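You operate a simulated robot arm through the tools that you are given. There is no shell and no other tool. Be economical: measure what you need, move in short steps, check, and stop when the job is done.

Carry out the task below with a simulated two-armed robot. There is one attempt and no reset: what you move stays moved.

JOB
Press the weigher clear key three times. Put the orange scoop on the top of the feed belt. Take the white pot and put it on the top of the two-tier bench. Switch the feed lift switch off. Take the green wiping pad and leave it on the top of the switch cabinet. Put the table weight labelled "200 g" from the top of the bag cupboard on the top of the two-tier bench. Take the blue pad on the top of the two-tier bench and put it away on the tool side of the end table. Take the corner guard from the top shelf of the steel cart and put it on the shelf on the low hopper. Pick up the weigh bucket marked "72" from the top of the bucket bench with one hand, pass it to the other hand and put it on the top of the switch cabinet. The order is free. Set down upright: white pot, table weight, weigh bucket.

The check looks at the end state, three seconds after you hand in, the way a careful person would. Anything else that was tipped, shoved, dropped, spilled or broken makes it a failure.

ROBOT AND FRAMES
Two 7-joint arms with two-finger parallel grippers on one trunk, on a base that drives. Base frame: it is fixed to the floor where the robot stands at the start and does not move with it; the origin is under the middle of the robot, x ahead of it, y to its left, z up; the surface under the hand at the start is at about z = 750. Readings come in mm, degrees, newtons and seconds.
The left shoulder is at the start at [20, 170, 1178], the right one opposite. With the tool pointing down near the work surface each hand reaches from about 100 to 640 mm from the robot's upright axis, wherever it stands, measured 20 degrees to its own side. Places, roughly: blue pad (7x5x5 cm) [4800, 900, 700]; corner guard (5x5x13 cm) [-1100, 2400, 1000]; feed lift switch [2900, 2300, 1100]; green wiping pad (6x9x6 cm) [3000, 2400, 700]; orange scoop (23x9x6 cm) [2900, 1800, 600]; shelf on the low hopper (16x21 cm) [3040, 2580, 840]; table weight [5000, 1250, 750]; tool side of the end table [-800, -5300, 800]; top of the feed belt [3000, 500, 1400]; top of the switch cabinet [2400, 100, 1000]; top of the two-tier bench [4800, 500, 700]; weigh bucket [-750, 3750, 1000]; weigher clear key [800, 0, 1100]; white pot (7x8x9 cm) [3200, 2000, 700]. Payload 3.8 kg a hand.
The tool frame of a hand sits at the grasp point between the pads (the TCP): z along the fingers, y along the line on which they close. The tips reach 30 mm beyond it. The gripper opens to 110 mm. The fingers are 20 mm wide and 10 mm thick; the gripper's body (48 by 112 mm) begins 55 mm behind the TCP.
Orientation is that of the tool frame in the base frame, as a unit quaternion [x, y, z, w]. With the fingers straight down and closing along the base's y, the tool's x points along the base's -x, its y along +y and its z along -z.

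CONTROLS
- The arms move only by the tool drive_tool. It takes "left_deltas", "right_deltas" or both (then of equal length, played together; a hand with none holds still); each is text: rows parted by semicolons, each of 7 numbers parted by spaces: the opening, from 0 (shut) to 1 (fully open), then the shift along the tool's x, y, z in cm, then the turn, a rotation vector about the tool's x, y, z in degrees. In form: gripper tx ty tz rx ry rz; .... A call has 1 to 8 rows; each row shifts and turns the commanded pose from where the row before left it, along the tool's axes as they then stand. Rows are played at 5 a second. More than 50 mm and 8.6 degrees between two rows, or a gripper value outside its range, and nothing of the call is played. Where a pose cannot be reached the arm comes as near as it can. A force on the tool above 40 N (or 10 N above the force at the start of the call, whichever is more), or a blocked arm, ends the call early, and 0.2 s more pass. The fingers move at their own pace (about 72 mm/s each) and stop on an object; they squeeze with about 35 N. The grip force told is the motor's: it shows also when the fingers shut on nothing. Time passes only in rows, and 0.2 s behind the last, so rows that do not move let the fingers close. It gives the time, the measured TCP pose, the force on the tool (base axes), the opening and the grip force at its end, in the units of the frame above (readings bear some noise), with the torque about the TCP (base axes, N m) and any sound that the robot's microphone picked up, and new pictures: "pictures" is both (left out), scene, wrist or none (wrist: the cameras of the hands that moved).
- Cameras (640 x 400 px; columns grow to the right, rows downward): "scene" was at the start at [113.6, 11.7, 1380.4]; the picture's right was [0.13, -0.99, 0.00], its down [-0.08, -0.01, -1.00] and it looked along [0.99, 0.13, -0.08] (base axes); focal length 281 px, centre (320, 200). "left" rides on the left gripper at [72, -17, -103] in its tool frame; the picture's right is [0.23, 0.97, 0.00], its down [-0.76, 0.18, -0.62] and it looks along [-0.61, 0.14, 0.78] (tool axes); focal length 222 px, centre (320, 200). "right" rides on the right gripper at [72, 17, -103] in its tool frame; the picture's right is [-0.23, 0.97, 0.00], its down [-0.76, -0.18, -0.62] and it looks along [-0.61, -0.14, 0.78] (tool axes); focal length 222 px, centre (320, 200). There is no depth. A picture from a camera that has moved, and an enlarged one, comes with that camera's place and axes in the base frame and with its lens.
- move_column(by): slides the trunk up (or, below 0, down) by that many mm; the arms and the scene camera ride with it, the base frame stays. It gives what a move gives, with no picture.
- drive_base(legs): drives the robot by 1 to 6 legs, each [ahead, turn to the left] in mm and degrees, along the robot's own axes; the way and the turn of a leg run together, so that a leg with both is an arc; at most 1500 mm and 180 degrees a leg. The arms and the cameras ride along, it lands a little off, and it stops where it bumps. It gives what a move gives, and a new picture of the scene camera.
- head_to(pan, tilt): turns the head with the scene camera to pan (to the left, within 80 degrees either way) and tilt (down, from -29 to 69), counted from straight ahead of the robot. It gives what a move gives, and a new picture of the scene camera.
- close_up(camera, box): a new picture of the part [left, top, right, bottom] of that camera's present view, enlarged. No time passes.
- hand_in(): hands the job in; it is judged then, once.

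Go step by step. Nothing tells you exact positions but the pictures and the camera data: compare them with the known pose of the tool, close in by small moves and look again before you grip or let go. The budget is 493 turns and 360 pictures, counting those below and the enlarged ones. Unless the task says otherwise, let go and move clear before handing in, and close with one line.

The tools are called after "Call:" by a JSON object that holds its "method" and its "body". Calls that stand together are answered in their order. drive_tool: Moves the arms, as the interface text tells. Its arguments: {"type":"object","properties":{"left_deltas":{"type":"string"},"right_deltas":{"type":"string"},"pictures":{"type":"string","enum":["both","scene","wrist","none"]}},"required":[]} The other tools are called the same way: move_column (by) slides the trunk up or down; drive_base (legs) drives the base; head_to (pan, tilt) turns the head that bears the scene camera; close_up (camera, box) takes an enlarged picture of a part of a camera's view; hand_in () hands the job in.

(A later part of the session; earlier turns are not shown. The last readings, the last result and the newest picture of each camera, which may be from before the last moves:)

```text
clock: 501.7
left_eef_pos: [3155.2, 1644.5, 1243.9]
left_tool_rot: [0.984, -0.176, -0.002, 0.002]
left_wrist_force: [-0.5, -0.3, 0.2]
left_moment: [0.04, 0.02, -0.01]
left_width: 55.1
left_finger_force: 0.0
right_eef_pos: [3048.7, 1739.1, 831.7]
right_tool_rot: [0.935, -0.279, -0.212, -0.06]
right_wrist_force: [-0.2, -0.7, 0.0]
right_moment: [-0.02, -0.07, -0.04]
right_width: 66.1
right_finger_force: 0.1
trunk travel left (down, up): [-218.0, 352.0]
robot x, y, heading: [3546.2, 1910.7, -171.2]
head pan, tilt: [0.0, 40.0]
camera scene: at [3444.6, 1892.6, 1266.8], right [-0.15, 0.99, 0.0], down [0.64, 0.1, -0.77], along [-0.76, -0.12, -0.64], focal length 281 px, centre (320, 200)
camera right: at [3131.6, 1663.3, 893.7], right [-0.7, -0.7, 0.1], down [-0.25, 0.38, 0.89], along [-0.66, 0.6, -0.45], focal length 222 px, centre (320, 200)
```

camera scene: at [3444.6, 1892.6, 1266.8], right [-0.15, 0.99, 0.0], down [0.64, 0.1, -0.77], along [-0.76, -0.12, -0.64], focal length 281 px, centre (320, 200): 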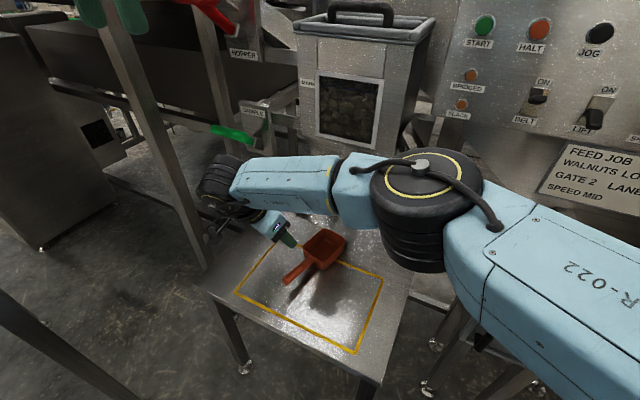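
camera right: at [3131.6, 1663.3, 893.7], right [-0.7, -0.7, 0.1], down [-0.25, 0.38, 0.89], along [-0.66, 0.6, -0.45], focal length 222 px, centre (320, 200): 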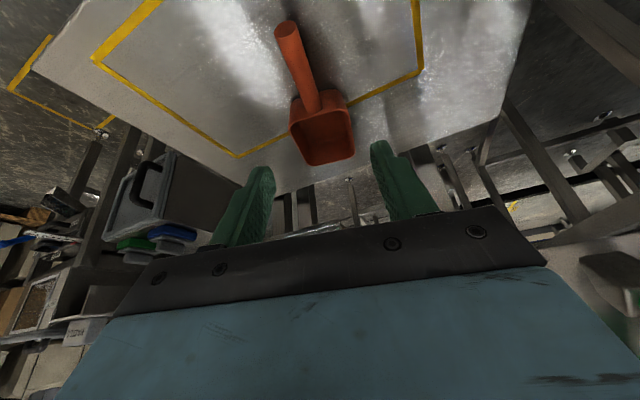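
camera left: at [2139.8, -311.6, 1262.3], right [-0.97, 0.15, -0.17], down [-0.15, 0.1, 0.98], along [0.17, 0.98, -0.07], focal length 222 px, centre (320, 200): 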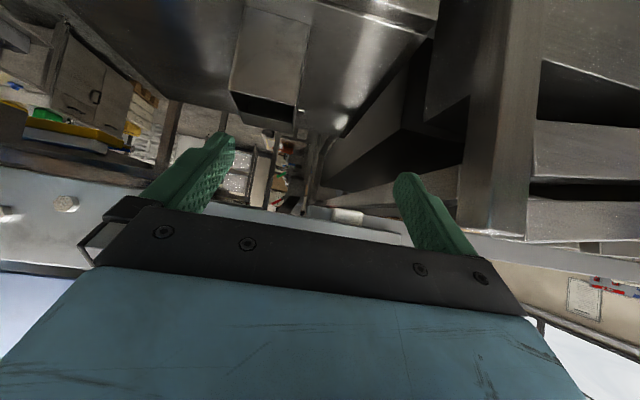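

Call:
{"method": "drive_tool", "body": {"right_deltas": "0.6 1.28 -0.34 3.9 0 0 0;0.6 1.28 -0.34 3.9 0 0 0;0.6 1.2 -0.34 3.4 0 0 0", "pictures": "wrist"}}

```text
clock: 502.5
left_eef_pos: [3153.8, 1645.4, 1243.2]
left_tool_rot: [0.984, -0.176, -0.002, 0.002]
left_wrist_force: [-0.2, 0.5, -0.2]
left_moment: [0.03, 0.03, 0.02]
left_width: 54.9
left_finger_force: 0.0
right_eef_pos: [3039.2, 1769.0, 711.4]
right_tool_rot: [0.933, -0.284, -0.211, -0.067]
right_wrist_force: [0.2, -0.5, -0.5]
right_moment: [0.03, -0.01, 0.0]
right_width: 66.3
right_finger_force: 0.1
trunk travel left (down, up): [-218.0, 352.0]
robot x, y, heading: [3548.1, 1909.0, -171.0]
head pan, tilt: [0.0, 40.0]
camera right: at [3121.4, 1692.4, 772.6], right [-0.71, -0.69, 0.09], down [-0.25, 0.38, 0.89], along [-0.66, 0.61, -0.44], focal length 222 px, centre (320, 200)
```

right: 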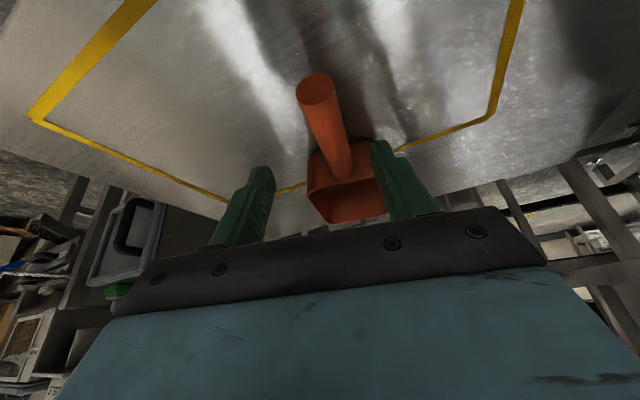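

Call:
{"method": "drive_tool", "body": {"right_deltas": "0.6 1 1.05 1.2 0 0 0;0.6 0.8 0 1.3 0 0 0;0.6 0.5 0 1.1 0 0 0", "pictures": "wrist"}}

```text
clock: 503.3
left_eef_pos: [3153.8, 1644.8, 1243.0]
left_tool_rot: [0.984, -0.176, -0.002, 0.002]
left_wrist_force: [0.3, -0.4, 0.5]
left_moment: [0.0, 0.02, -0.05]
left_width: 55.2
left_finger_force: 0.1
right_eef_pos: [3034.0, 1777.1, 702.7]
right_tool_rot: [0.93, -0.288, -0.22, -0.061]
right_wrist_force: [-1.2, -0.8, -0.1]
right_moment: [0.01, -0.01, 0.03]
right_width: 66.1
right_finger_force: 0.0
right hand out of reach, approached as far as the arm can: row 1, 2, 3
trunk travel left (down, up): [-218.0, 352.0]
robot x, y, heading: [3546.8, 1909.0, -171.2]
head pan, tilt: [0.0, 40.0]
camera right: at [3115.8, 1699.2, 761.3], right [-0.72, -0.69, 0.11], down [-0.23, 0.39, 0.89], along [-0.66, 0.61, -0.43], focal length 222 px, centre (320, 200)
```

right: 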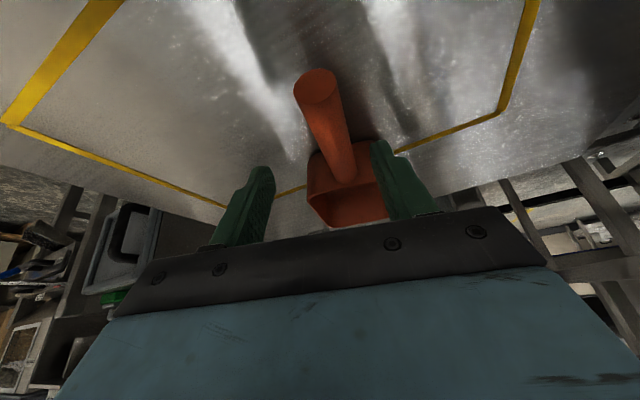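

Call:
{"method": "move_column", "body": {"by": -38}}

Call:
{"method": "drive_tool", "body": {"right_deltas": "0.6 0 0.7 0 0 0 0;0.6 0 0.7 0 0 0 0", "pictures": "wrist"}}

```text
clock: 504.1
left_eef_pos: [3154.4, 1645.3, 1205.5]
left_tool_rot: [0.984, -0.176, -0.002, 0.001]
left_wrist_force: [-0.5, -1.0, -0.3]
left_moment: [-0.04, 0.03, -0.02]
left_width: 55.0
left_finger_force: 0.0
right_eef_pos: [3037.1, 1779.3, 659.8]
right_tool_rot: [0.931, -0.288, -0.217, -0.064]
right_wrist_force: [0.2, 0.0, -0.6]
right_moment: [0.02, 0.0, -0.02]
right_width: 65.9
right_finger_force: 0.1
trunk travel left (down, up): [-180.0, 390.0]
robot x, y, heading: [3549.7, 1909.8, -171.3]
head pan, tilt: [0.0, 40.0]
```

```text
clock: 504.8
left_eef_pos: [3153.7, 1643.9, 1204.6]
left_tool_rot: [0.984, -0.176, -0.002, 0.002]
left_wrist_force: [0.2, -0.1, -0.7]
left_moment: [0.0, -0.01, 0.0]
left_width: 54.8
left_finger_force: 0.1
right_eef_pos: [3036.1, 1779.5, 658.0]
right_tool_rot: [0.931, -0.286, -0.217, -0.066]
right_wrist_force: [0.1, 1.3, 0.1]
right_moment: [0.0, 0.02, 0.0]
right_width: 66.0
right_finger_force: 0.1
right hand out of reach, approached as far as the arm can: row 1, 2
trunk travel left (down, up): [-180.0, 390.0]
robot x, y, heading: [3548.8, 1909.8, -171.3]
head pan, tilt: [0.0, 40.0]
camera right: at [3118.4, 1701.4, 718.0], right [-0.72, -0.69, 0.1], down [-0.24, 0.38, 0.89], along [-0.66, 0.62, -0.43], focal length 222 px, centre (320, 200)
```

right: 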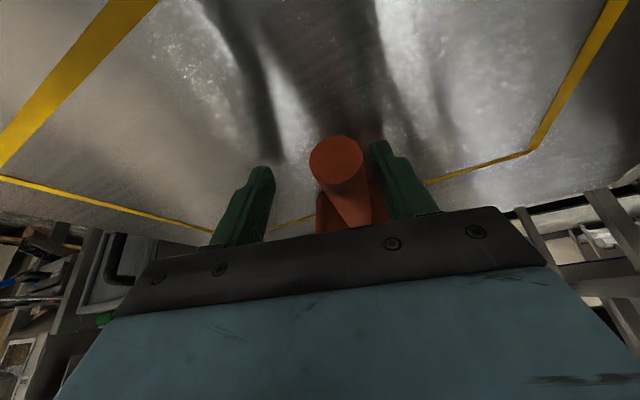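

Call:
{"method": "drive_tool", "body": {"right_deltas": "0 0 0 0 0 0 0;0 0 0 0 0 0 0;0 0 0 0 0 0 0;0 0 0 0 0 0 0", "pictures": "none"}}

Call:
{"method": "move_column", "body": {"by": 60}}

Call:
{"method": "close_up", "body": {"camera": "right", "box": [0, 0, 640, 400]}}

```text
clock: 505.8
left_eef_pos: [3154.0, 1645.3, 1205.0]
left_tool_rot: [0.984, -0.177, -0.002, 0.001]
left_wrist_force: [-0.9, -0.1, 0.0]
left_moment: [0.0, 0.03, 0.01]
left_width: 54.8
left_finger_force: 0.0
right_eef_pos: [3038.3, 1780.7, 657.3]
right_tool_rot: [0.931, -0.287, -0.216, -0.066]
right_wrist_force: [-0.4, 0.0, 7.0]
right_moment: [0.25, 0.32, -0.06]
right_width: 20.9
right_finger_force: 35.2
trunk travel left (down, up): [-180.0, 390.0]
robot x, y, heading: [3550.4, 1911.0, -171.3]
head pan, tilt: [0.0, 40.0]
```

```text
clock: 506.8
left_eef_pos: [3153.9, 1644.2, 1265.3]
left_tool_rot: [0.984, -0.176, -0.003, 0.001]
left_wrist_force: [0.1, 0.3, -0.8]
left_moment: [-0.03, 0.0, 0.01]
left_width: 55.1
left_finger_force: 0.1
right_eef_pos: [3038.1, 1780.8, 714.9]
right_tool_rot: [0.931, -0.288, -0.215, -0.066]
right_wrist_force: [-0.3, -0.1, -1.0]
right_moment: [-0.05, -0.11, 0.02]
right_width: 21.3
right_finger_force: 34.7
trunk travel left (down, up): [-240.0, 330.0]
robot x, y, heading: [3548.2, 1912.0, -171.4]
head pan, tilt: [0.0, 40.0]
```

```text
1.00 times, centred on (320, 200) of right (not enlarged: the box is as wide or as high as the picture)
camera zoom: at [3119.3, 1702.1, 775.7], right [-0.72, -0.69, 0.1], down [-0.24, 0.38, 0.89], along [-0.65, 0.62, -0.44], focal length 222 px, centre (320, 200)
```

zoom: 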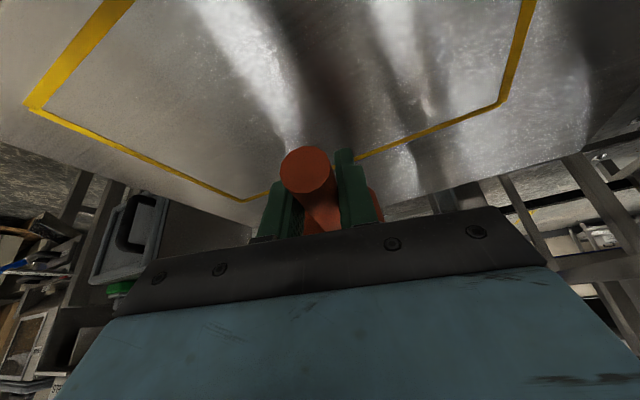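

The scoop is gripped. I slide it out from under the plate, then lift.

Call:
{"method": "drive_tool", "body": {"right_deltas": "0 3.4 0 -1.65 0 0 0;0 3.4 0 -1.65 0 0 0;0 3.4 0 -1.65 0 0 0;0 3.4 0 -1.65 0 0 0;0 -2 0 -4.2 0 0 0;0 -2 0 -4.2 0 0 0;0 -2 0 -4.2 0 0 0;0 -2 0 -4.2 0 0 0", "pictures": "both"}}

```text
clock: 508.6
left_eef_pos: [3154.1, 1645.9, 1265.6]
left_tool_rot: [0.984, -0.176, -0.003, 0.001]
left_wrist_force: [1.0, 1.1, -0.3]
left_moment: [-0.02, 0.01, -0.02]
left_width: 54.8
left_finger_force: 0.0
right_eef_pos: [3160.2, 1718.5, 902.5]
right_tool_rot: [0.935, -0.278, -0.212, -0.06]
right_wrist_force: [0.6, 0.2, -1.3]
right_moment: [-0.04, -0.08, 0.03]
right_width: 21.2
right_finger_force: 34.9
right hand out of reach, approached as far as the arm can: row 2, 3, 4
trunk travel left (down, up): [-240.0, 330.0]
robot x, y, heading: [3546.4, 1910.9, -171.1]
head pan, tilt: [0.0, 40.0]
camera scene: at [3445.0, 1892.9, 1288.9], right [-0.15, 0.99, 0.0], down [0.63, 0.1, -0.77], along [-0.76, -0.12, -0.64], focal length 281 px, centre (320, 200)
camera right: at [3243.4, 1643.2, 964.0], right [-0.7, -0.7, 0.1], down [-0.25, 0.38, 0.89], along [-0.67, 0.6, -0.45], focal length 222 px, centre (320, 200)
```

scene: 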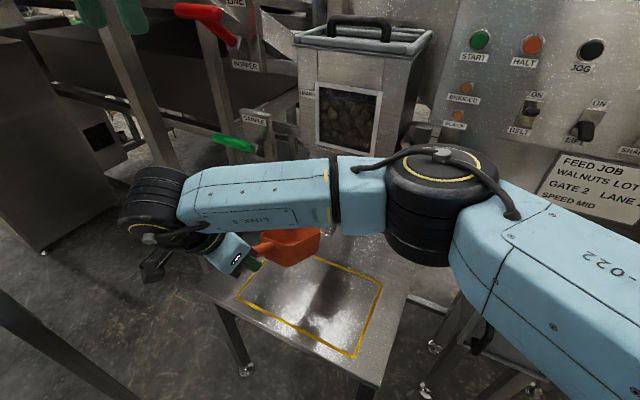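
right: 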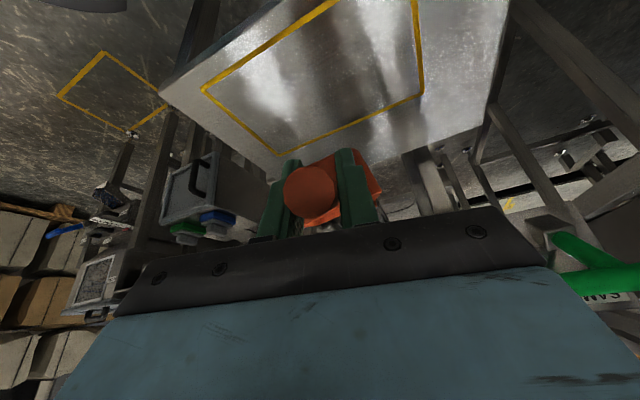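

Call:
{"method": "drive_tool", "body": {"right_deltas": "0 -2.83 -3.31 -1.76 0 0 0;0 -2.83 -3.31 -1.76 0 0 0;0 -2.83 -3.31 -1.76 0 0 0;0 -2.83 -3.31 -1.76 0 0 0;0 -2.83 -3.31 -1.76 0 0 0;0 -2.83 -3.31 -1.76 0 0 0;0 -2.83 -3.31 -1.76 0 0 0;0 -2.83 -3.31 -1.76 0 0 0", "pictures": "none"}}

Call:
{"method": "move_column", "body": {"by": 35}}

Call:
{"method": "drive_base", "body": {"legs": [[-120, 0], [0, -80], [340, 0], [0, 52]]}}

Call:
{"method": "head_to", "body": {"pan": 10, "tilt": 38}}

```text
clock: 510.4
left_eef_pos: [3155.6, 1646.2, 1265.6]
left_tool_rot: [0.984, -0.176, -0.002, 0.001]
left_wrist_force: [0.3, 0.2, 0.6]
left_moment: [0.0, 0.04, 0.01]
left_width: 54.8
left_finger_force: 0.0
right_eef_pos: [3180.2, 2025.4, 1129.2]
right_tool_rot: [0.936, -0.277, -0.211, -0.058]
right_wrist_force: [1.3, 0.7, -1.3]
right_moment: [-0.08, -0.07, 0.01]
right_width: 21.3
right_finger_force: 34.6
trunk travel left (down, up): [-240.0, 330.0]
robot x, y, heading: [3548.9, 1910.4, -171.5]
head pan, tilt: [0.0, 40.0]
```

```text
clock: 511.1
left_eef_pos: [3153.5, 1645.0, 1299.8]
left_tool_rot: [0.984, -0.176, -0.003, 0.001]
left_wrist_force: [0.7, 0.8, 0.3]
left_moment: [0.01, -0.02, -0.01]
left_width: 54.9
left_finger_force: 0.1
right_eef_pos: [3178.0, 2023.9, 1162.7]
right_tool_rot: [0.935, -0.278, -0.211, -0.058]
right_wrist_force: [-0.5, 0.0, -1.3]
right_moment: [-0.04, -0.06, 0.02]
right_width: 21.2
right_finger_force: 35.0
trunk travel left (down, up): [-275.0, 295.0]
robot x, y, heading: [3546.3, 1907.0, -171.4]
head pan, tilt: [0.0, 40.0]
```

```text
clock: 520.0
left_eef_pos: [3087.6, 2204.5, 1300.4]
left_tool_rot: [0.913, -0.407, -0.002, 0.001]
left_wrist_force: [0.0, -0.1, -0.5]
left_moment: [0.0, -0.02, 0.0]
left_width: 54.8
left_finger_force: 0.1
right_eef_pos: [3286.1, 2526.3, 1163.6]
right_tool_rot: [0.841, -0.494, -0.191, -0.107]
right_wrist_force: [-0.7, -0.5, -1.2]
right_moment: [-0.08, -0.06, 0.0]
right_width: 21.3
right_finger_force: 35.5
trunk travel left (down, up): [-275.0, 295.0]
robot x, y, heading: [3560.3, 2254.2, 160.8]
head pan, tilt: [0.0, 40.0]
camera scene: at [3460.7, 2288.9, 1323.8], right [0.33, 0.94, 0.0], down [0.61, -0.21, -0.77], along [-0.72, 0.25, -0.64], focal length 281 px, centre (320, 200)
```

scene: 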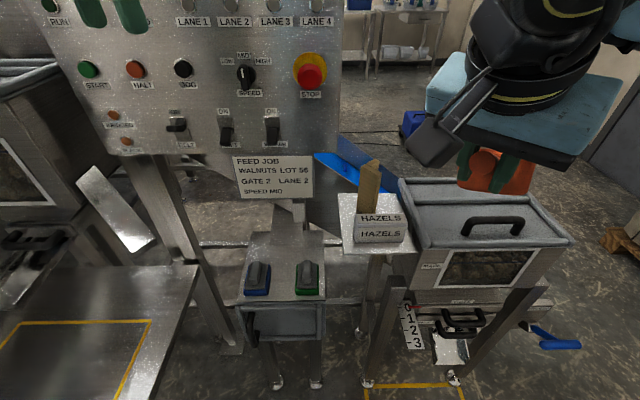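

```text
clock: 520.8
left_eef_pos: [3087.5, 2203.1, 1301.1]
left_tool_rot: [0.913, -0.407, -0.002, 0.001]
left_wrist_force: [1.0, -0.7, 0.3]
left_moment: [-0.01, -0.01, 0.02]
left_width: 54.7
left_finger_force: 0.1
right_eef_pos: [3285.7, 2527.9, 1163.6]
right_tool_rot: [0.841, -0.495, -0.191, -0.108]
right_wrist_force: [0.0, -0.5, -1.5]
right_moment: [-0.13, -0.06, 0.02]
right_width: 21.5
right_finger_force: 35.4
trunk travel left (down, up): [-275.0, 295.0]
robot x, y, heading: [3561.7, 2257.5, 161.2]
head pan, tilt: [10.0, 38.0]
camera scene: at [3455.9, 2275.2, 1326.8], right [0.16, 0.99, 0.0], down [0.61, -0.1, -0.79], along [-0.78, 0.12, -0.62], focal length 281 px, centre (320, 200)
```

scene: 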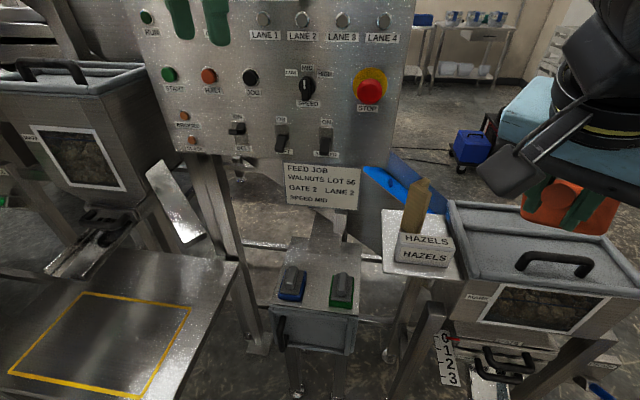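

Call:
{"method": "drive_tool", "body": {"left_deltas": "0.85 3 0 0 0 0 -7.5;0.85 3 0 0 0 0 -7.5;0.85 0 0 0 0 0 -7.5;0.85 0 0 0 0 0 -7.5;0.85 0 0 0 0 -8.4 0;0.85 0 0 0 0 -8.4 0;0.85 0 0 0 0 -8.4 0;0.85 0 0 0 0 -8.4 0", "pictures": "none"}}

Call:
{"method": "drive_tool", "body": {"left_deltas": "0.85 0 0 0 0 -8.4 0;0.85 0 0 0 0 -8 0", "pictures": "none"}}

```text
clock: 522.6
left_eef_pos: [3131.5, 2163.0, 1301.0]
left_tool_rot: [0.944, -0.15, -0.289, -0.046]
left_wrist_force: [0.0, -0.4, -0.1]
left_moment: [-0.01, -0.02, -0.01]
left_width: 93.5
left_finger_force: 0.0
right_eef_pos: [3286.6, 2526.4, 1164.0]
right_tool_rot: [0.841, -0.494, -0.191, -0.107]
right_wrist_force: [-0.2, -0.1, -1.4]
right_moment: [-0.12, -0.08, -0.01]
right_width: 21.4
right_finger_force: 34.9
trunk travel left (down, up): [-275.0, 295.0]
robot x, y, heading: [3558.9, 2251.9, 160.9]
head pan, tilt: [10.0, 38.0]
```

```text
clock: 523.2
left_eef_pos: [3131.4, 2162.2, 1301.4]
left_tool_rot: [0.894, -0.142, -0.42, -0.066]
left_wrist_force: [0.5, -0.6, 0.3]
left_moment: [0.02, 0.05, 0.0]
left_width: 93.1
left_finger_force: 0.0
right_eef_pos: [3285.3, 2527.1, 1162.9]
right_tool_rot: [0.842, -0.494, -0.19, -0.107]
right_wrist_force: [0.3, 0.7, -1.6]
right_moment: [-0.08, -0.05, -0.06]
right_width: 21.3
right_finger_force: 34.6
trunk travel left (down, up): [-275.0, 295.0]
robot x, y, heading: [3556.6, 2255.8, 160.9]
head pan, tilt: [10.0, 38.0]
```

Call:
{"method": "move_column", "body": {"by": -120}}

Call:
{"method": "drive_tool", "body": {"left_deltas": "0.85 2.1 -1.9 2.9 0 0 0;0.85 2.1 -1.9 2.9 0 0 0;0.85 2.1 -1.9 2.9 0 0 0;0.85 2.1 -1.9 2.9 0 0 0;0.85 2.1 -1.9 2.9 0 0 0;0.85 2.1 -1.9 2.9 0 0 0;0.85 2.1 -1.9 2.9 0 0 0;0.85 2.1 -1.9 2.9 0 0 0", "pictures": "both"}}

```text
clock: 524.7
left_eef_pos: [3130.8, 2162.8, 1181.4]
left_tool_rot: [0.894, -0.142, -0.42, -0.066]
left_wrist_force: [0.1, 0.1, 0.3]
left_moment: [-0.01, 0.01, 0.03]
left_width: 93.5
left_finger_force: 0.1
right_eef_pos: [3286.1, 2527.1, 1043.3]
right_tool_rot: [0.842, -0.494, -0.191, -0.107]
right_wrist_force: [0.5, -0.6, -1.1]
right_moment: [-0.08, -0.03, -0.02]
right_width: 21.5
right_finger_force: 34.8
trunk travel left (down, up): [-155.0, 415.0]
robot x, y, heading: [3558.9, 2258.2, 161.0]
head pan, tilt: [10.0, 38.0]
```

```text
clock: 526.5
left_eef_pos: [3111.3, 2331.0, 901.8]
left_tool_rot: [0.894, -0.142, -0.42, -0.066]
left_wrist_force: [-0.2, 0.8, -0.8]
left_moment: [0.01, -0.01, 0.0]
left_width: 93.8
left_finger_force: 0.0
right_eef_pos: [3286.5, 2527.1, 1043.0]
right_tool_rot: [0.841, -0.494, -0.191, -0.108]
right_wrist_force: [-0.7, -0.2, -2.0]
right_moment: [-0.09, -0.04, 0.01]
right_width: 21.6
right_finger_force: 34.9
trunk travel left (down, up): [-155.0, 415.0]
robot x, y, heading: [3562.1, 2255.5, 161.0]
head pan, tilt: [10.0, 38.0]
camera scene: at [3455.8, 2275.2, 1206.8], right [0.16, 0.99, 0.0], down [0.61, -0.1, -0.79], along [-0.78, 0.12, -0.62], focal length 281 px, centre (320, 200)
camera left: at [3236.3, 2308.1, 912.4], right [-0.16, -0.97, -0.17], down [-0.06, -0.17, 0.98], along [-0.98, 0.17, -0.03], focal length 222 px, centre (320, 200)
```

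scene: 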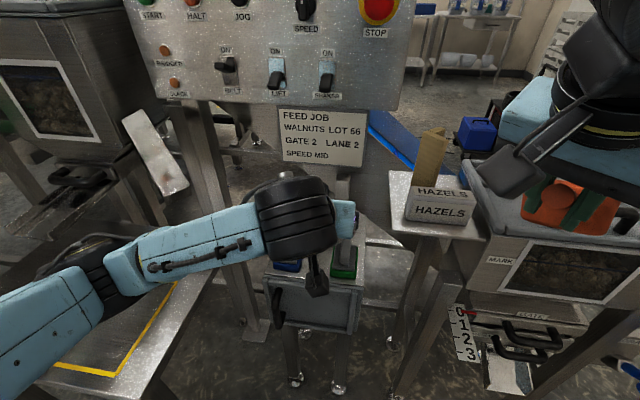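
left: 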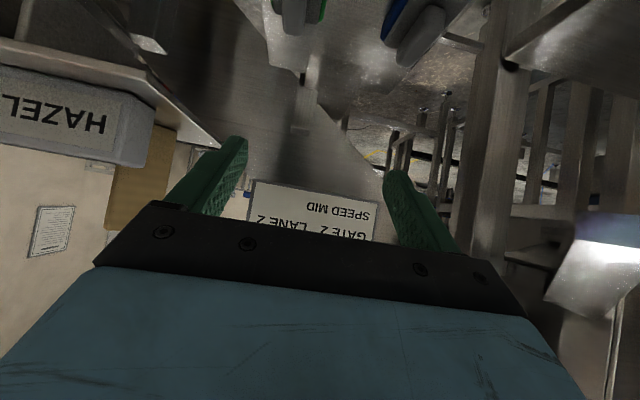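

Call:
{"method": "drive_tool", "body": {"left_deltas": "0.85 2.67 -1.03 2.73 0 0 0;0.85 2.67 -1.03 2.73 0 0 0;0.85 2.67 -1.03 2.73 0 0 0;0.85 2.67 -1.03 2.73 0 0 0", "pictures": "both"}}

```text
clock: 527.5
left_eef_pos: [3112.1, 2373.3, 750.8]
left_tool_rot: [0.894, -0.142, -0.42, -0.066]
left_wrist_force: [0.4, -0.6, -0.1]
left_moment: [0.0, -0.02, -0.01]
left_width: 93.5
left_finger_force: 0.0
right_eef_pos: [3286.8, 2527.1, 1044.8]
right_tool_rot: [0.841, -0.494, -0.191, -0.107]
right_wrist_force: [-0.1, -0.7, -2.2]
right_moment: [-0.11, -0.07, -0.02]
right_width: 21.3
right_finger_force: 34.8
trunk travel left (down, up): [-155.0, 415.0]
robot x, y, heading: [3561.2, 2253.5, 160.6]
head pan, tilt: [10.0, 38.0]
camera scene: at [3456.0, 2275.2, 1206.8], right [0.16, 0.99, 0.0], down [0.61, -0.1, -0.79], along [-0.78, 0.12, -0.62], focal length 281 px, centre (320, 200)
camera left: at [3237.0, 2351.5, 761.6], right [-0.16, -0.97, -0.17], down [-0.06, -0.17, 0.98], along [-0.98, 0.17, -0.03], focal length 222 px, centre (320, 200)
```

scene: 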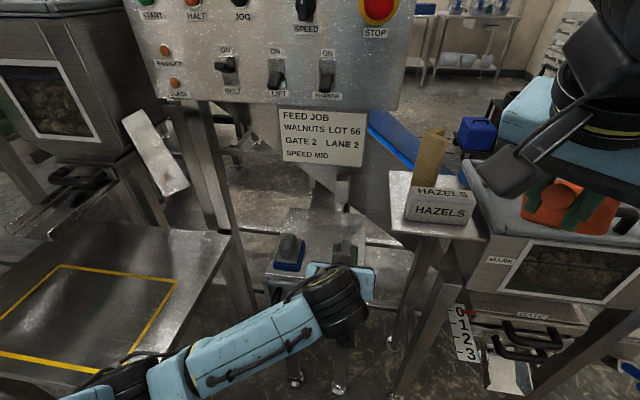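
left: 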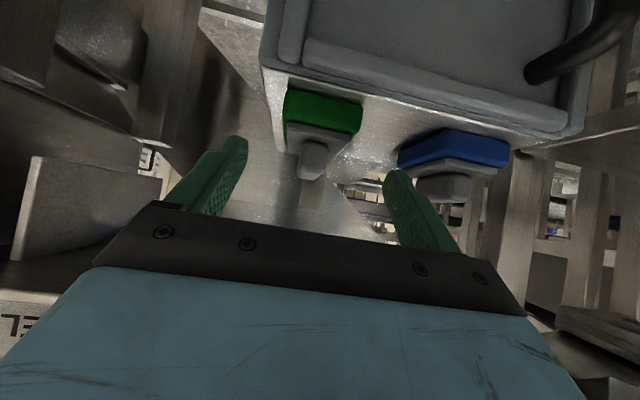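

Call:
{"method": "drive_tool", "body": {"left_deltas": "0.85 -2 0 1.5 0 0 0;0.85 0 0 3 0 0 0", "pictures": "wrist"}}

```text
clock: 528.1
left_eef_pos: [3065.5, 2388.9, 738.5]
left_tool_rot: [0.894, -0.142, -0.419, -0.067]
left_wrist_force: [0.4, 0.1, -0.4]
left_moment: [-0.01, -0.01, 0.0]
left_width: 93.4
left_finger_force: 0.2
right_eef_pos: [3286.7, 2526.4, 1043.4]
right_tool_rot: [0.841, -0.495, -0.19, -0.108]
right_wrist_force: [0.2, -0.4, -2.2]
right_moment: [-0.1, -0.06, 0.01]
right_width: 21.4
right_finger_force: 35.2
trunk travel left (down, up): [-155.0, 415.0]
robot x, y, heading: [3561.1, 2258.9, 160.8]
head pan, tilt: [10.0, 38.0]
camera left: at [3189.9, 2366.0, 748.8], right [-0.16, -0.97, -0.17], down [-0.06, -0.16, 0.98], along [-0.98, 0.17, -0.03], focal length 222 px, centre (320, 200)
```

left: 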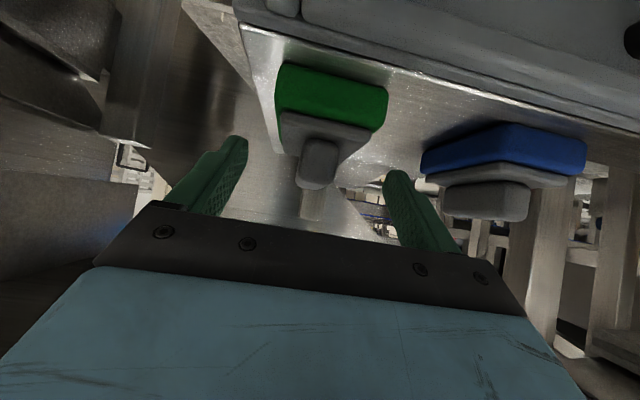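

Call:
{"method": "drive_tool", "body": {"left_deltas": "0.85 0 0.6 2.2 0 0 0;0.85 0 0 2.1 0 0 0", "pictures": "both"}}

```text
clock: 528.7
left_eef_pos: [3030.4, 2393.1, 709.9]
left_tool_rot: [0.894, -0.142, -0.419, -0.066]
left_wrist_force: [-0.3, 0.2, 0.3]
left_moment: [-0.01, -0.02, 0.02]
left_width: 93.4
left_finger_force: 0.0
right_eef_pos: [3286.7, 2527.3, 1043.8]
right_tool_rot: [0.841, -0.494, -0.191, -0.107]
right_wrist_force: [1.3, 0.3, -1.6]
right_moment: [-0.12, -0.05, 0.02]
right_width: 21.5
right_finger_force: 35.2
trunk travel left (down, up): [-155.0, 415.0]
robot x, y, heading: [3563.6, 2253.4, 160.9]
head pan, tilt: [10.0, 38.0]
camera scene: at [3455.8, 2275.2, 1206.8], right [0.16, 0.99, 0.0], down [0.61, -0.1, -0.79], along [-0.78, 0.12, -0.62], focal length 281 px, centre (320, 200)
camera left: at [3156.1, 2370.1, 721.0], right [-0.16, -0.97, -0.17], down [-0.06, -0.17, 0.98], along [-0.98, 0.17, -0.03], focal length 222 px, centre (320, 200)
```

scene: 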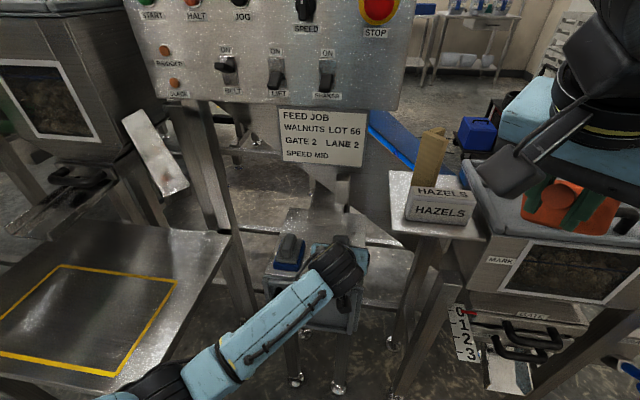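
left: 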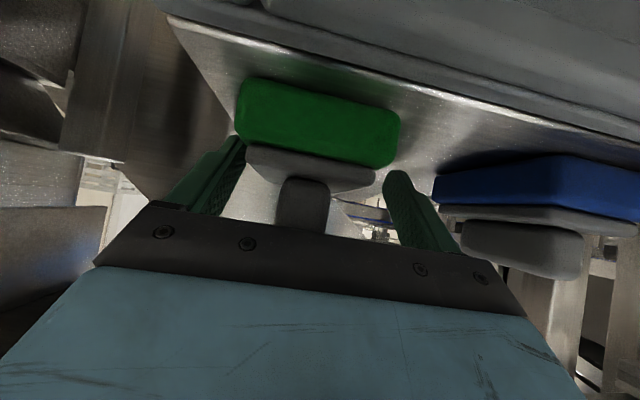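

Call:
{"method": "drive_tool", "body": {"left_deltas": "0 0 0 0 0 0 0;0 0 0 0 0 0 0;0 0 0 0 0 0 0", "pictures": "wrist"}}

```text
clock: 529.5
left_eef_pos: [3030.0, 2390.5, 710.3]
left_tool_rot: [0.894, -0.143, -0.419, -0.066]
left_wrist_force: [0.8, -0.8, -0.4]
left_moment: [-0.01, 0.0, 0.0]
left_width: 59.3
left_finger_force: 34.6
right_eef_pos: [3286.5, 2527.6, 1043.6]
right_tool_rot: [0.841, -0.495, -0.191, -0.107]
right_wrist_force: [-0.2, -0.7, -1.0]
right_moment: [-0.11, -0.01, 0.01]
right_width: 21.5
right_finger_force: 34.9
trunk travel left (down, up): [-155.0, 415.0]
robot x, y, heading: [3562.6, 2258.0, 160.9]
head pan, tilt: [10.0, 38.0]
camera left: at [3156.2, 2370.1, 721.2], right [-0.16, -0.97, -0.17], down [-0.06, -0.17, 0.98], along [-0.98, 0.17, -0.03], focal length 222 px, centre (320, 200)
```

left: 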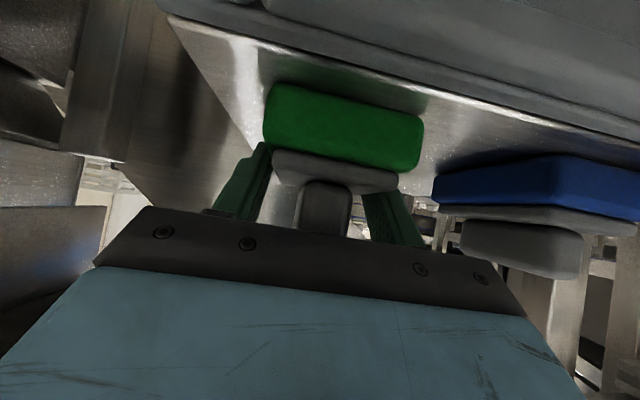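

Gripped at 59 mm. I lift the pad straight up, clear of the HAZELS shelf, and pull back.

Call:
{"method": "drive_tool", "body": {"left_deltas": "0 -2.3 0 -1.9 0 0 0;0 -3.6 0 -3 0 0 0;0 -3.6 0 -3 0 0 0;0 -3.6 0 -3 0 0 0;0 -3.6 0 -3 0 0 0;0 -2 1 -4 0 0 0;0 -2 1 -4 0 0 0;0 -2 1 -4 0 0 0", "pictures": "both"}}

Call:
{"method": "move_column", "body": {"by": 120}}

```text
clock: 531.3
left_eef_pos: [3052.8, 2335.7, 1033.2]
left_tool_rot: [0.895, -0.135, -0.424, -0.044]
left_wrist_force: [0.1, -0.7, 0.1]
left_moment: [0.0, 0.02, 0.02]
left_width: 59.1
left_finger_force: 34.6
left hand out of reach, approached as far as the arm can: row 8
right_eef_pos: [3286.0, 2527.1, 1043.5]
right_tool_rot: [0.841, -0.495, -0.191, -0.109]
right_wrist_force: [0.9, 0.2, -1.0]
right_moment: [-0.09, -0.07, 0.01]
right_width: 21.4
right_finger_force: 35.1
trunk travel left (down, up): [-155.0, 415.0]
robot x, y, heading: [3560.7, 2255.1, 161.1]
head pan, tilt: [10.0, 38.0]
camera scene: at [3455.4, 2274.8, 1206.7], right [0.16, 0.99, 0.0], down [0.61, -0.1, -0.79], along [-0.78, 0.12, -0.62], focal length 281 px, centre (320, 200)
camera left: at [3179.7, 2319.4, 1043.6], right [-0.13, -0.98, -0.14], down [-0.05, -0.13, 0.99], along [-0.99, 0.14, -0.03], focal length 222 px, centre (320, 200)
```

scene: 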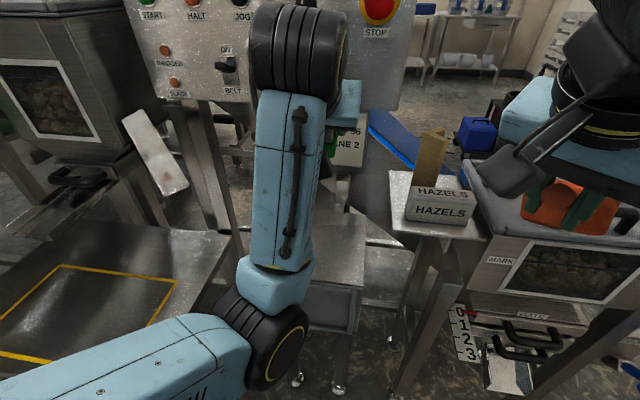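
left: 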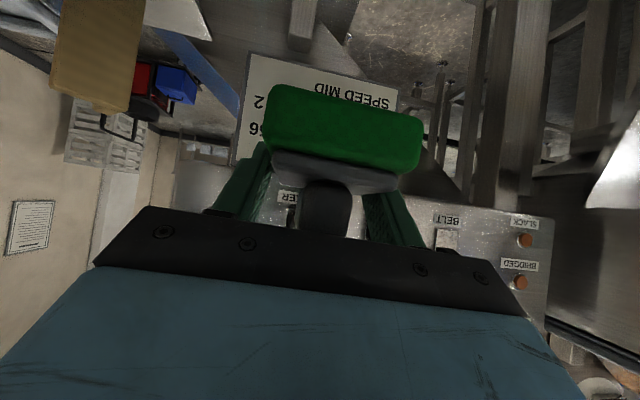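

```text
clock: 532.8
left_eef_pos: [3053.2, 2336.8, 1157.9]
left_tool_rot: [0.894, -0.132, -0.426, -0.047]
left_wrist_force: [0.2, 0.1, -1.2]
left_moment: [-0.04, 0.01, 0.0]
left_width: 59.1
left_finger_force: 35.2
right_eef_pos: [3285.8, 2528.5, 1164.0]
right_tool_rot: [0.841, -0.494, -0.191, -0.107]
right_wrist_force: [-0.3, 0.1, -0.6]
right_moment: [-0.11, -0.05, 0.0]
right_width: 21.5
right_finger_force: 35.2
trunk travel left (down, up): [-275.0, 295.0]
robot x, y, heading: [3556.8, 2254.7, 160.5]
head pan, tilt: [10.0, 38.0]
```

Both objects are held. I back away and drive down the corridor, keeping well off the belt wall, then face the belt.

Call:
{"method": "drive_base", "body": {"legs": [[-520, 0], [0, 109], [950, 0], [0, -7], [650, 0]]}}

Call:
{"method": "move_column", "body": {"by": 290}}

```text
clock: 548.8
left_eef_pos: [4069.7, -17.8, 1158.3]
left_tool_rot: [0.654, 0.622, -0.3, 0.307]
left_wrist_force: [0.5, 0.1, -0.4]
left_moment: [0.02, -0.03, 0.02]
left_width: 59.5
left_finger_force: 34.9
right_eef_pos: [3829.9, 161.3, 1163.0]
right_tool_rot: [0.907, 0.36, -0.202, 0.085]
right_wrist_force: [-0.7, -0.2, -0.4]
right_moment: [0.11, -0.11, 0.03]
right_width: 21.4
right_finger_force: 35.0
trunk travel left (down, up): [-275.0, 295.0]
robot x, y, heading: [4028.8, 493.3, -94.6]
head pan, tilt: [10.0, 38.0]
camera scene: at [4034.9, 385.6, 1326.7], right [-1.0, -0.09, 0.0], down [-0.05, 0.61, -0.79], along [0.07, -0.78, -0.62], focal length 281 px, centre (320, 200)
```

scene: 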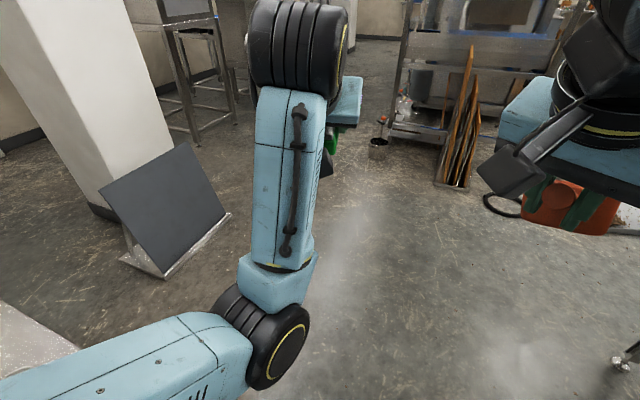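

```text
clock: 551.7
left_eef_pos: [4072.0, -17.7, 1447.5]
left_tool_rot: [0.653, 0.623, -0.299, 0.31]
left_wrist_force: [0.8, -0.4, -1.1]
left_moment: [0.0, -0.01, 0.03]
left_width: 59.3
left_finger_force: 35.0
right_eef_pos: [3829.5, 161.7, 1452.5]
right_tool_rot: [0.907, 0.361, -0.201, 0.084]
right_wrist_force: [-0.1, 0.2, -0.7]
right_moment: [0.07, -0.11, 0.02]
right_width: 21.6
right_finger_force: 35.1
trunk travel left (down, up): [-565.0, 5.0]
robot x, y, heading: [4028.0, 492.3, -94.9]
head pan, tilt: [10.0, 38.0]
```

Call:
{"method": "drive_base", "body": {"legs": [[0, -105]]}}

Call:
{"method": "head_to", "body": {"pan": -5, "tilt": 25}}

```text
clock: 556.4
left_eef_pos: [3517.4, 553.8, 1447.8]
left_tool_rot: [0.896, -0.114, -0.428, -0.035]
left_wrist_force: [-0.1, 0.4, -1.1]
left_moment: [-0.03, -0.03, -0.01]
left_width: 59.4
left_finger_force: 34.6
right_eef_pos: [3743.2, 753.2, 1454.1]
right_tool_rot: [0.852, -0.476, -0.193, -0.104]
right_wrist_force: [-0.1, -0.1, -2.0]
right_moment: [-0.1, -0.06, 0.01]
right_width: 21.4
right_finger_force: 35.4
trunk travel left (down, up): [-565.0, 5.0]
robot x, y, heading: [4030.2, 495.7, 163.3]
head pan, tilt: [10.0, 38.0]
camera scene: at [3923.2, 509.3, 1616.8], right [0.12, 0.99, 0.0], down [0.61, -0.07, -0.79], along [-0.78, 0.09, -0.62], focal length 281 px, centre (320, 200)
```

scene: 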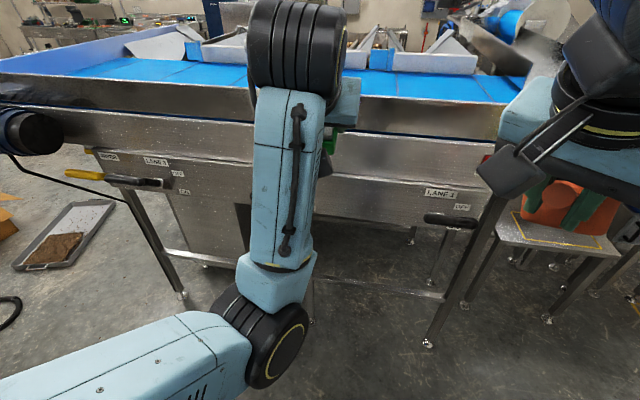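

```text
clock: 557.1
left_eef_pos: [3517.3, 554.0, 1448.5]
left_tool_rot: [0.896, -0.113, -0.428, -0.035]
left_wrist_force: [-0.6, 0.3, 0.2]
left_moment: [-0.02, 0.0, 0.01]
left_width: 59.3
left_finger_force: 35.2
right_eef_pos: [3743.1, 753.8, 1453.3]
right_tool_rot: [0.852, -0.476, -0.193, -0.104]
right_wrist_force: [0.3, 0.2, -1.1]
right_moment: [-0.08, -0.06, -0.04]
right_width: 21.4
right_finger_force: 35.3
trunk travel left (down, up): [-565.0, 5.0]
robot x, y, heading: [4025.6, 490.3, 163.0]
head pan, tilt: [-5.0, 25.0]
camera scene: at [3923.1, 533.2, 1637.1], right [0.37, 0.93, 0.0], down [0.39, -0.16, -0.91], along [-0.84, 0.33, -0.42], focal length 281 px, centre (320, 200)
```

scene: 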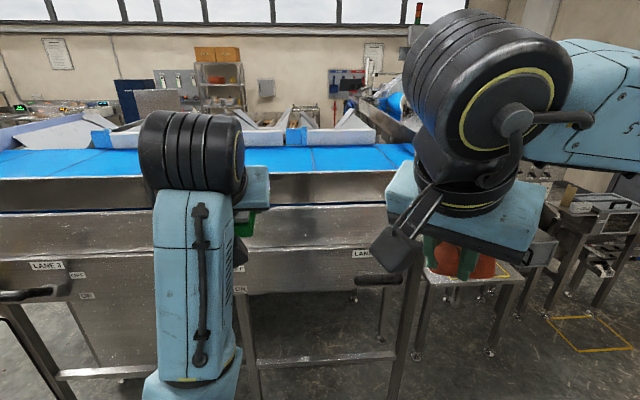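

Call:
{"method": "drive_tool", "body": {"right_deltas": "0 -1.5 0 -3.2 0 0 0;0 -1.5 0 -3.2 0 0 0;0 -2.9 3.05 1.4 0 0 0;0 -2.9 3.05 1.4 0 0 0;0 -2.9 3.05 1.4 0 0 0;0 -2.9 3.05 1.4 0 0 0", "left_deltas": "0 1.56 0 -3.84 0 0 0;0 1.56 0 -3.84 0 0 0;0 1.56 0 -3.84 0 0 0;0 1.56 0 -3.84 0 0 0;0 1.56 0 -3.84 0 0 0;0 0 0 0 0 0 0", "pictures": "scene"}}

```text
clock: 558.7
left_eef_pos: [3592.7, 513.5, 1374.6]
left_tool_rot: [0.893, -0.108, -0.436, 0.004]
left_wrist_force: [0.7, 0.2, -1.4]
left_moment: [0.0, -0.03, 0.02]
left_width: 59.4
left_finger_force: 35.0
left hand out of reach, approached as far as the arm can: row 1, 2, 3, 4, 5
right_eef_pos: [3569.9, 799.3, 1523.6]
right_tool_rot: [0.852, -0.475, -0.193, -0.104]
right_wrist_force: [0.3, -0.3, -1.4]
right_moment: [-0.09, -0.06, 0.0]
right_width: 21.5
right_finger_force: 34.9
trunk travel left (down, up): [-565.0, 5.0]
robot x, y, heading: [4023.8, 493.1, 163.3]
head pan, tilt: [-5.0, 25.0]
stopped in row 6 (left hand): the arm was blocked; the commanded pose is now the measured one
camera scene: at [3924.9, 533.3, 1637.3], right [0.37, 0.93, 0.0], down [0.39, -0.16, -0.91], along [-0.84, 0.34, -0.42], focal length 281 px, centre (320, 200)
```

scene: 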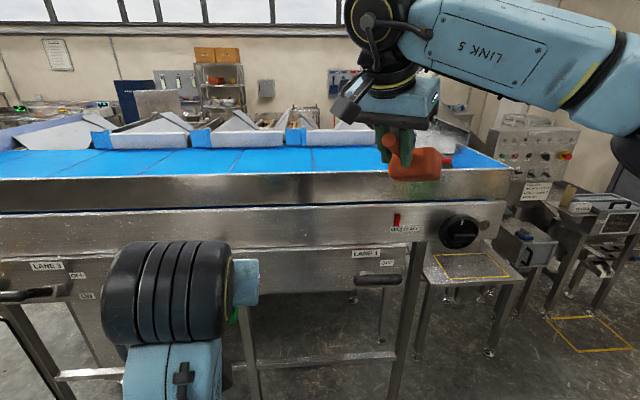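

Call:
{"method": "drive_tool", "body": {"left_deltas": "0 -3.9 0.16 -1.1 0 0 0;0 -3.9 0.16 -1.1 0 0 0;0 -3.9 0.16 -1.1 0 0 0;0 -3.9 0.16 -1.1 0 0 0", "pictures": "none"}}

```text
clock: 559.7
left_eef_pos: [3494.6, 538.1, 1490.9]
left_tool_rot: [0.893, -0.107, -0.437, 0.004]
left_wrist_force: [0.0, 0.1, 0.1]
left_moment: [0.0, -0.02, -0.02]
left_width: 59.4
left_finger_force: 35.6
left hand out of reach, approached as far as the arm can: row 1, 2, 3, 4
right_eef_pos: [3567.9, 800.8, 1524.1]
right_tool_rot: [0.852, -0.475, -0.193, -0.103]
right_wrist_force: [-0.4, -0.7, -1.7]
right_moment: [-0.08, -0.08, 0.0]
right_width: 21.6
right_finger_force: 34.8
trunk travel left (down, up): [-565.0, 5.0]
robot x, y, heading: [4030.0, 496.9, 163.2]
head pan, tilt: [-5.0, 25.0]
```

Call:
{"method": "drive_base", "body": {"legs": [[235, 0]]}}

Call:
{"method": "close_up", "body": {"camera": "right", "box": [0, 0, 640, 400]}}

```text
clock: 561.5
left_eef_pos: [3272.2, 607.4, 1492.1]
left_tool_rot: [0.893, -0.109, -0.437, 0.004]
left_wrist_force: [-0.2, -0.1, -0.7]
left_moment: [-0.02, -0.01, 0.01]
left_width: 59.4
left_finger_force: 34.9
right_eef_pos: [3344.5, 869.3, 1525.1]
right_tool_rot: [0.851, -0.477, -0.193, -0.104]
right_wrist_force: [-0.1, -0.7, -1.7]
right_moment: [-0.12, -0.05, 0.0]
right_width: 21.0
right_finger_force: 35.2
trunk travel left (down, up): [-565.0, 5.0]
robot x, y, heading: [3800.2, 563.2, 162.9]
head pan, tilt: [-5.0, 25.0]
camera scene: at [3699.0, 601.3, 1637.2], right [0.37, 0.93, 0.0], down [0.39, -0.16, -0.91], along [-0.84, 0.34, -0.42], focal length 281 px, centre (320, 200)
```

scene: 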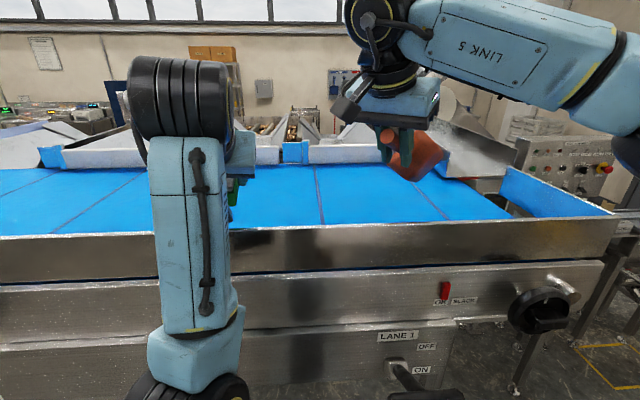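

```text
1.00 times, centred on (320, 200) of right (not enlarged: the box is as wide or as high as the picture)
camera zoom: at [3387.9, 765.4, 1586.1], right [-0.94, -0.33, 0.1], down [-0.06, 0.46, 0.89], along [-0.34, 0.83, -0.45], focal length 222 px, centre (320, 200)
```

zoom: 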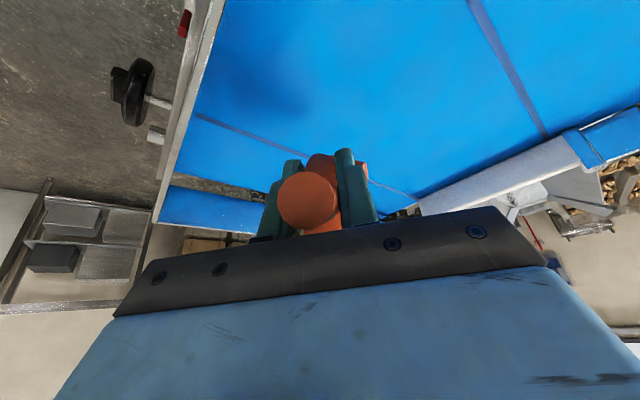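

The scoop is over the belt, about 100 mm inside the guard. I lower it.

Call:
{"method": "drive_tool", "body": {"right_deltas": "0 1.7 0 3.6 0 0 0;0 1.7 0 3.6 0 0 0;0 0.4 0 0.9 0 0 0;0 0.4 0 0.9 0 0 0", "pictures": "both"}}

```text
clock: 562.5
left_eef_pos: [3271.2, 605.2, 1492.8]
left_tool_rot: [0.892, -0.108, -0.438, 0.004]
left_wrist_force: [-0.1, -0.2, -0.2]
left_moment: [-0.02, -0.03, 0.01]
left_width: 59.5
left_finger_force: 34.6
right_eef_pos: [3345.4, 869.6, 1426.2]
right_tool_rot: [0.851, -0.478, -0.194, -0.105]
right_wrist_force: [1.8, -4.6, 8.3]
right_moment: [0.75, 0.53, 0.15]
right_width: 21.6
right_finger_force: 35.0
trunk travel left (down, up): [-565.0, 5.0]
robot x, y, heading: [3806.7, 561.4, 162.7]
head pan, tilt: [-5.0, 25.0]
camera scene: at [3699.5, 600.1, 1637.2], right [0.37, 0.93, 0.0], down [0.39, -0.16, -0.91], along [-0.84, 0.34, -0.42], focal length 281 px, centre (320, 200)
camera right: at [3389.1, 766.4, 1487.4], right [-0.94, -0.34, 0.1], down [-0.06, 0.45, 0.89], along [-0.35, 0.83, -0.45], focal length 222 px, centre (320, 200)
```

scene: 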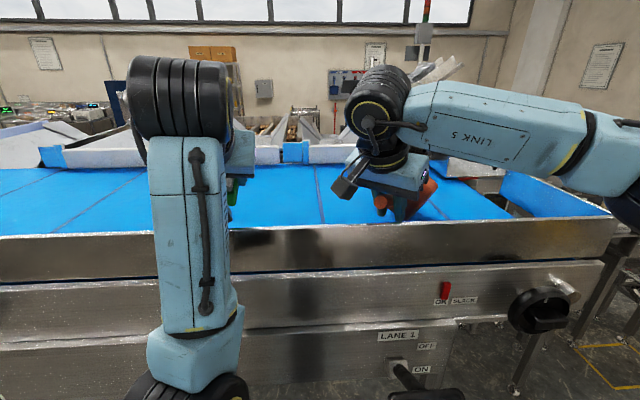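
right: 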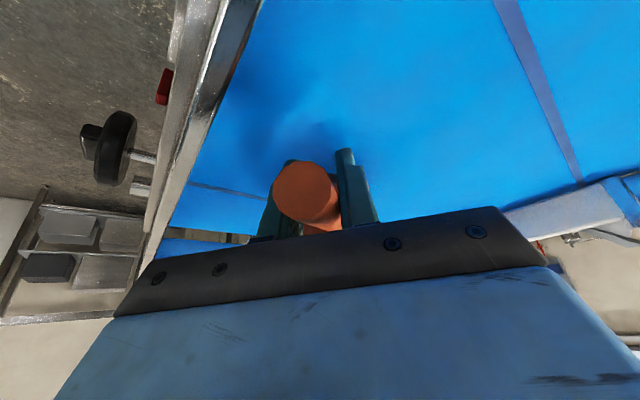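

Call:
{"method": "drive_tool", "body": {"right_deltas": "0 0.2 0 0.4 0 0 0;0 0.2 0 0.4 0 0 0;0 0.2 0 0.4 0 0 0", "pictures": "none"}}

```text
clock: 563.3
left_eef_pos: [3271.6, 604.9, 1491.5]
left_tool_rot: [0.892, -0.109, -0.438, 0.004]
left_wrist_force: [-0.3, 0.0, -0.7]
left_moment: [0.0, -0.03, -0.02]
left_width: 59.4
left_finger_force: 34.9
right_eef_pos: [3346.0, 867.9, 1412.1]
right_tool_rot: [0.85, -0.478, -0.193, -0.105]
right_wrist_force: [3.3, -6.8, 8.9]
right_moment: [0.8, 0.47, 0.03]
right_width: 21.5
right_finger_force: 35.0
trunk travel left (down, up): [-565.0, 5.0]
robot x, y, heading: [3801.1, 560.3, 163.2]
head pan, tilt: [-5.0, 25.0]
```

Call:
{"method": "drive_tool", "body": {"right_deltas": "0 0.2 0 0.4 0 0 0;0 0.15 0 0.3 0 0 0", "pictures": "none"}}

Call:
{"method": "drive_tool", "body": {"right_deltas": "0.3 0 0 0 0 0 0;0.5 0 0 0 0 0 0;0.6 0 0 -1 0 0 0;0.6 -0.5 0 -3 0 0 0;0.6 -1 0 -4 0 0 0;0.6 -1 0 -4 0 0 0", "pictures": "both"}}

```text
clock: 563.9
left_eef_pos: [3272.7, 604.4, 1492.3]
left_tool_rot: [0.892, -0.108, -0.439, 0.004]
left_wrist_force: [0.0, 0.7, -1.0]
left_moment: [-0.02, -0.01, 0.01]
left_width: 59.3
left_finger_force: 35.4
right_eef_pos: [3345.8, 866.5, 1405.6]
right_tool_rot: [0.851, -0.477, -0.194, -0.106]
right_wrist_force: [4.2, -8.5, 9.2]
right_moment: [0.9, 0.5, 0.02]
right_width: 21.5
right_finger_force: 35.0
trunk travel left (down, up): [-565.0, 5.0]
robot x, y, heading: [3803.9, 559.6, 163.2]
head pan, tilt: [-5.0, 25.0]
```

```text
clock: 565.3
left_eef_pos: [3271.1, 605.5, 1491.1]
left_tool_rot: [0.893, -0.108, -0.438, 0.004]
left_wrist_force: [0.0, 0.5, -1.0]
left_moment: [-0.01, -0.02, 0.01]
left_width: 59.4
left_finger_force: 35.2
right_eef_pos: [3360.9, 848.3, 1523.2]
right_tool_rot: [0.851, -0.476, -0.194, -0.105]
right_wrist_force: [0.4, -0.2, -0.1]
right_moment: [0.05, -0.02, -0.01]
right_width: 65.9
right_finger_force: 0.0
trunk travel left (down, up): [-565.0, 5.0]
robot x, y, heading: [3802.9, 558.7, 163.1]
head pan, tilt: [-5.0, 25.0]
camera scene: at [3699.0, 600.5, 1637.2], right [0.37, 0.93, 0.0], down [0.39, -0.16, -0.91], along [-0.84, 0.34, -0.42], focal length 281 px, centre (320, 200)
camera right: at [3404.0, 744.9, 1584.9], right [-0.94, -0.33, 0.1], down [-0.06, 0.45, 0.89], along [-0.34, 0.83, -0.45], focal length 222 px, centre (320, 200)
```

scene: 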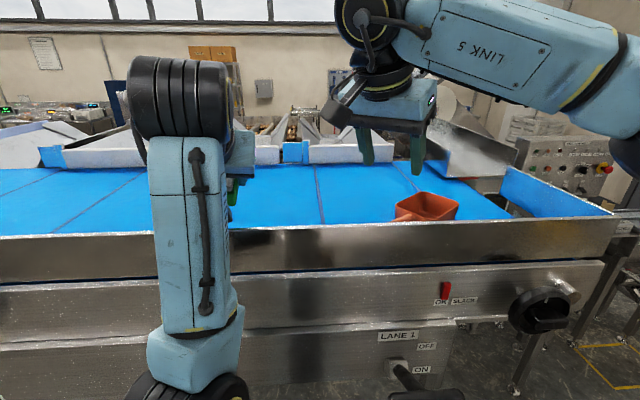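
right: 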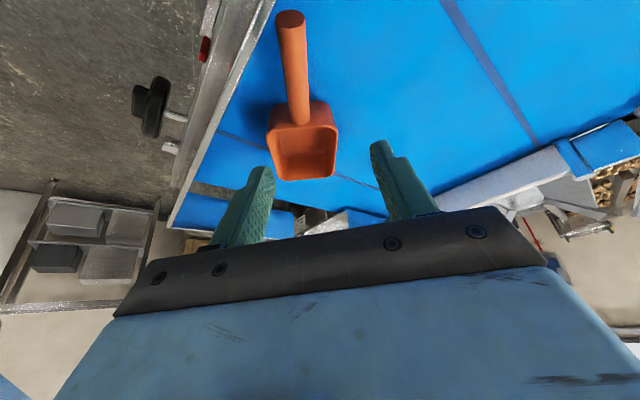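

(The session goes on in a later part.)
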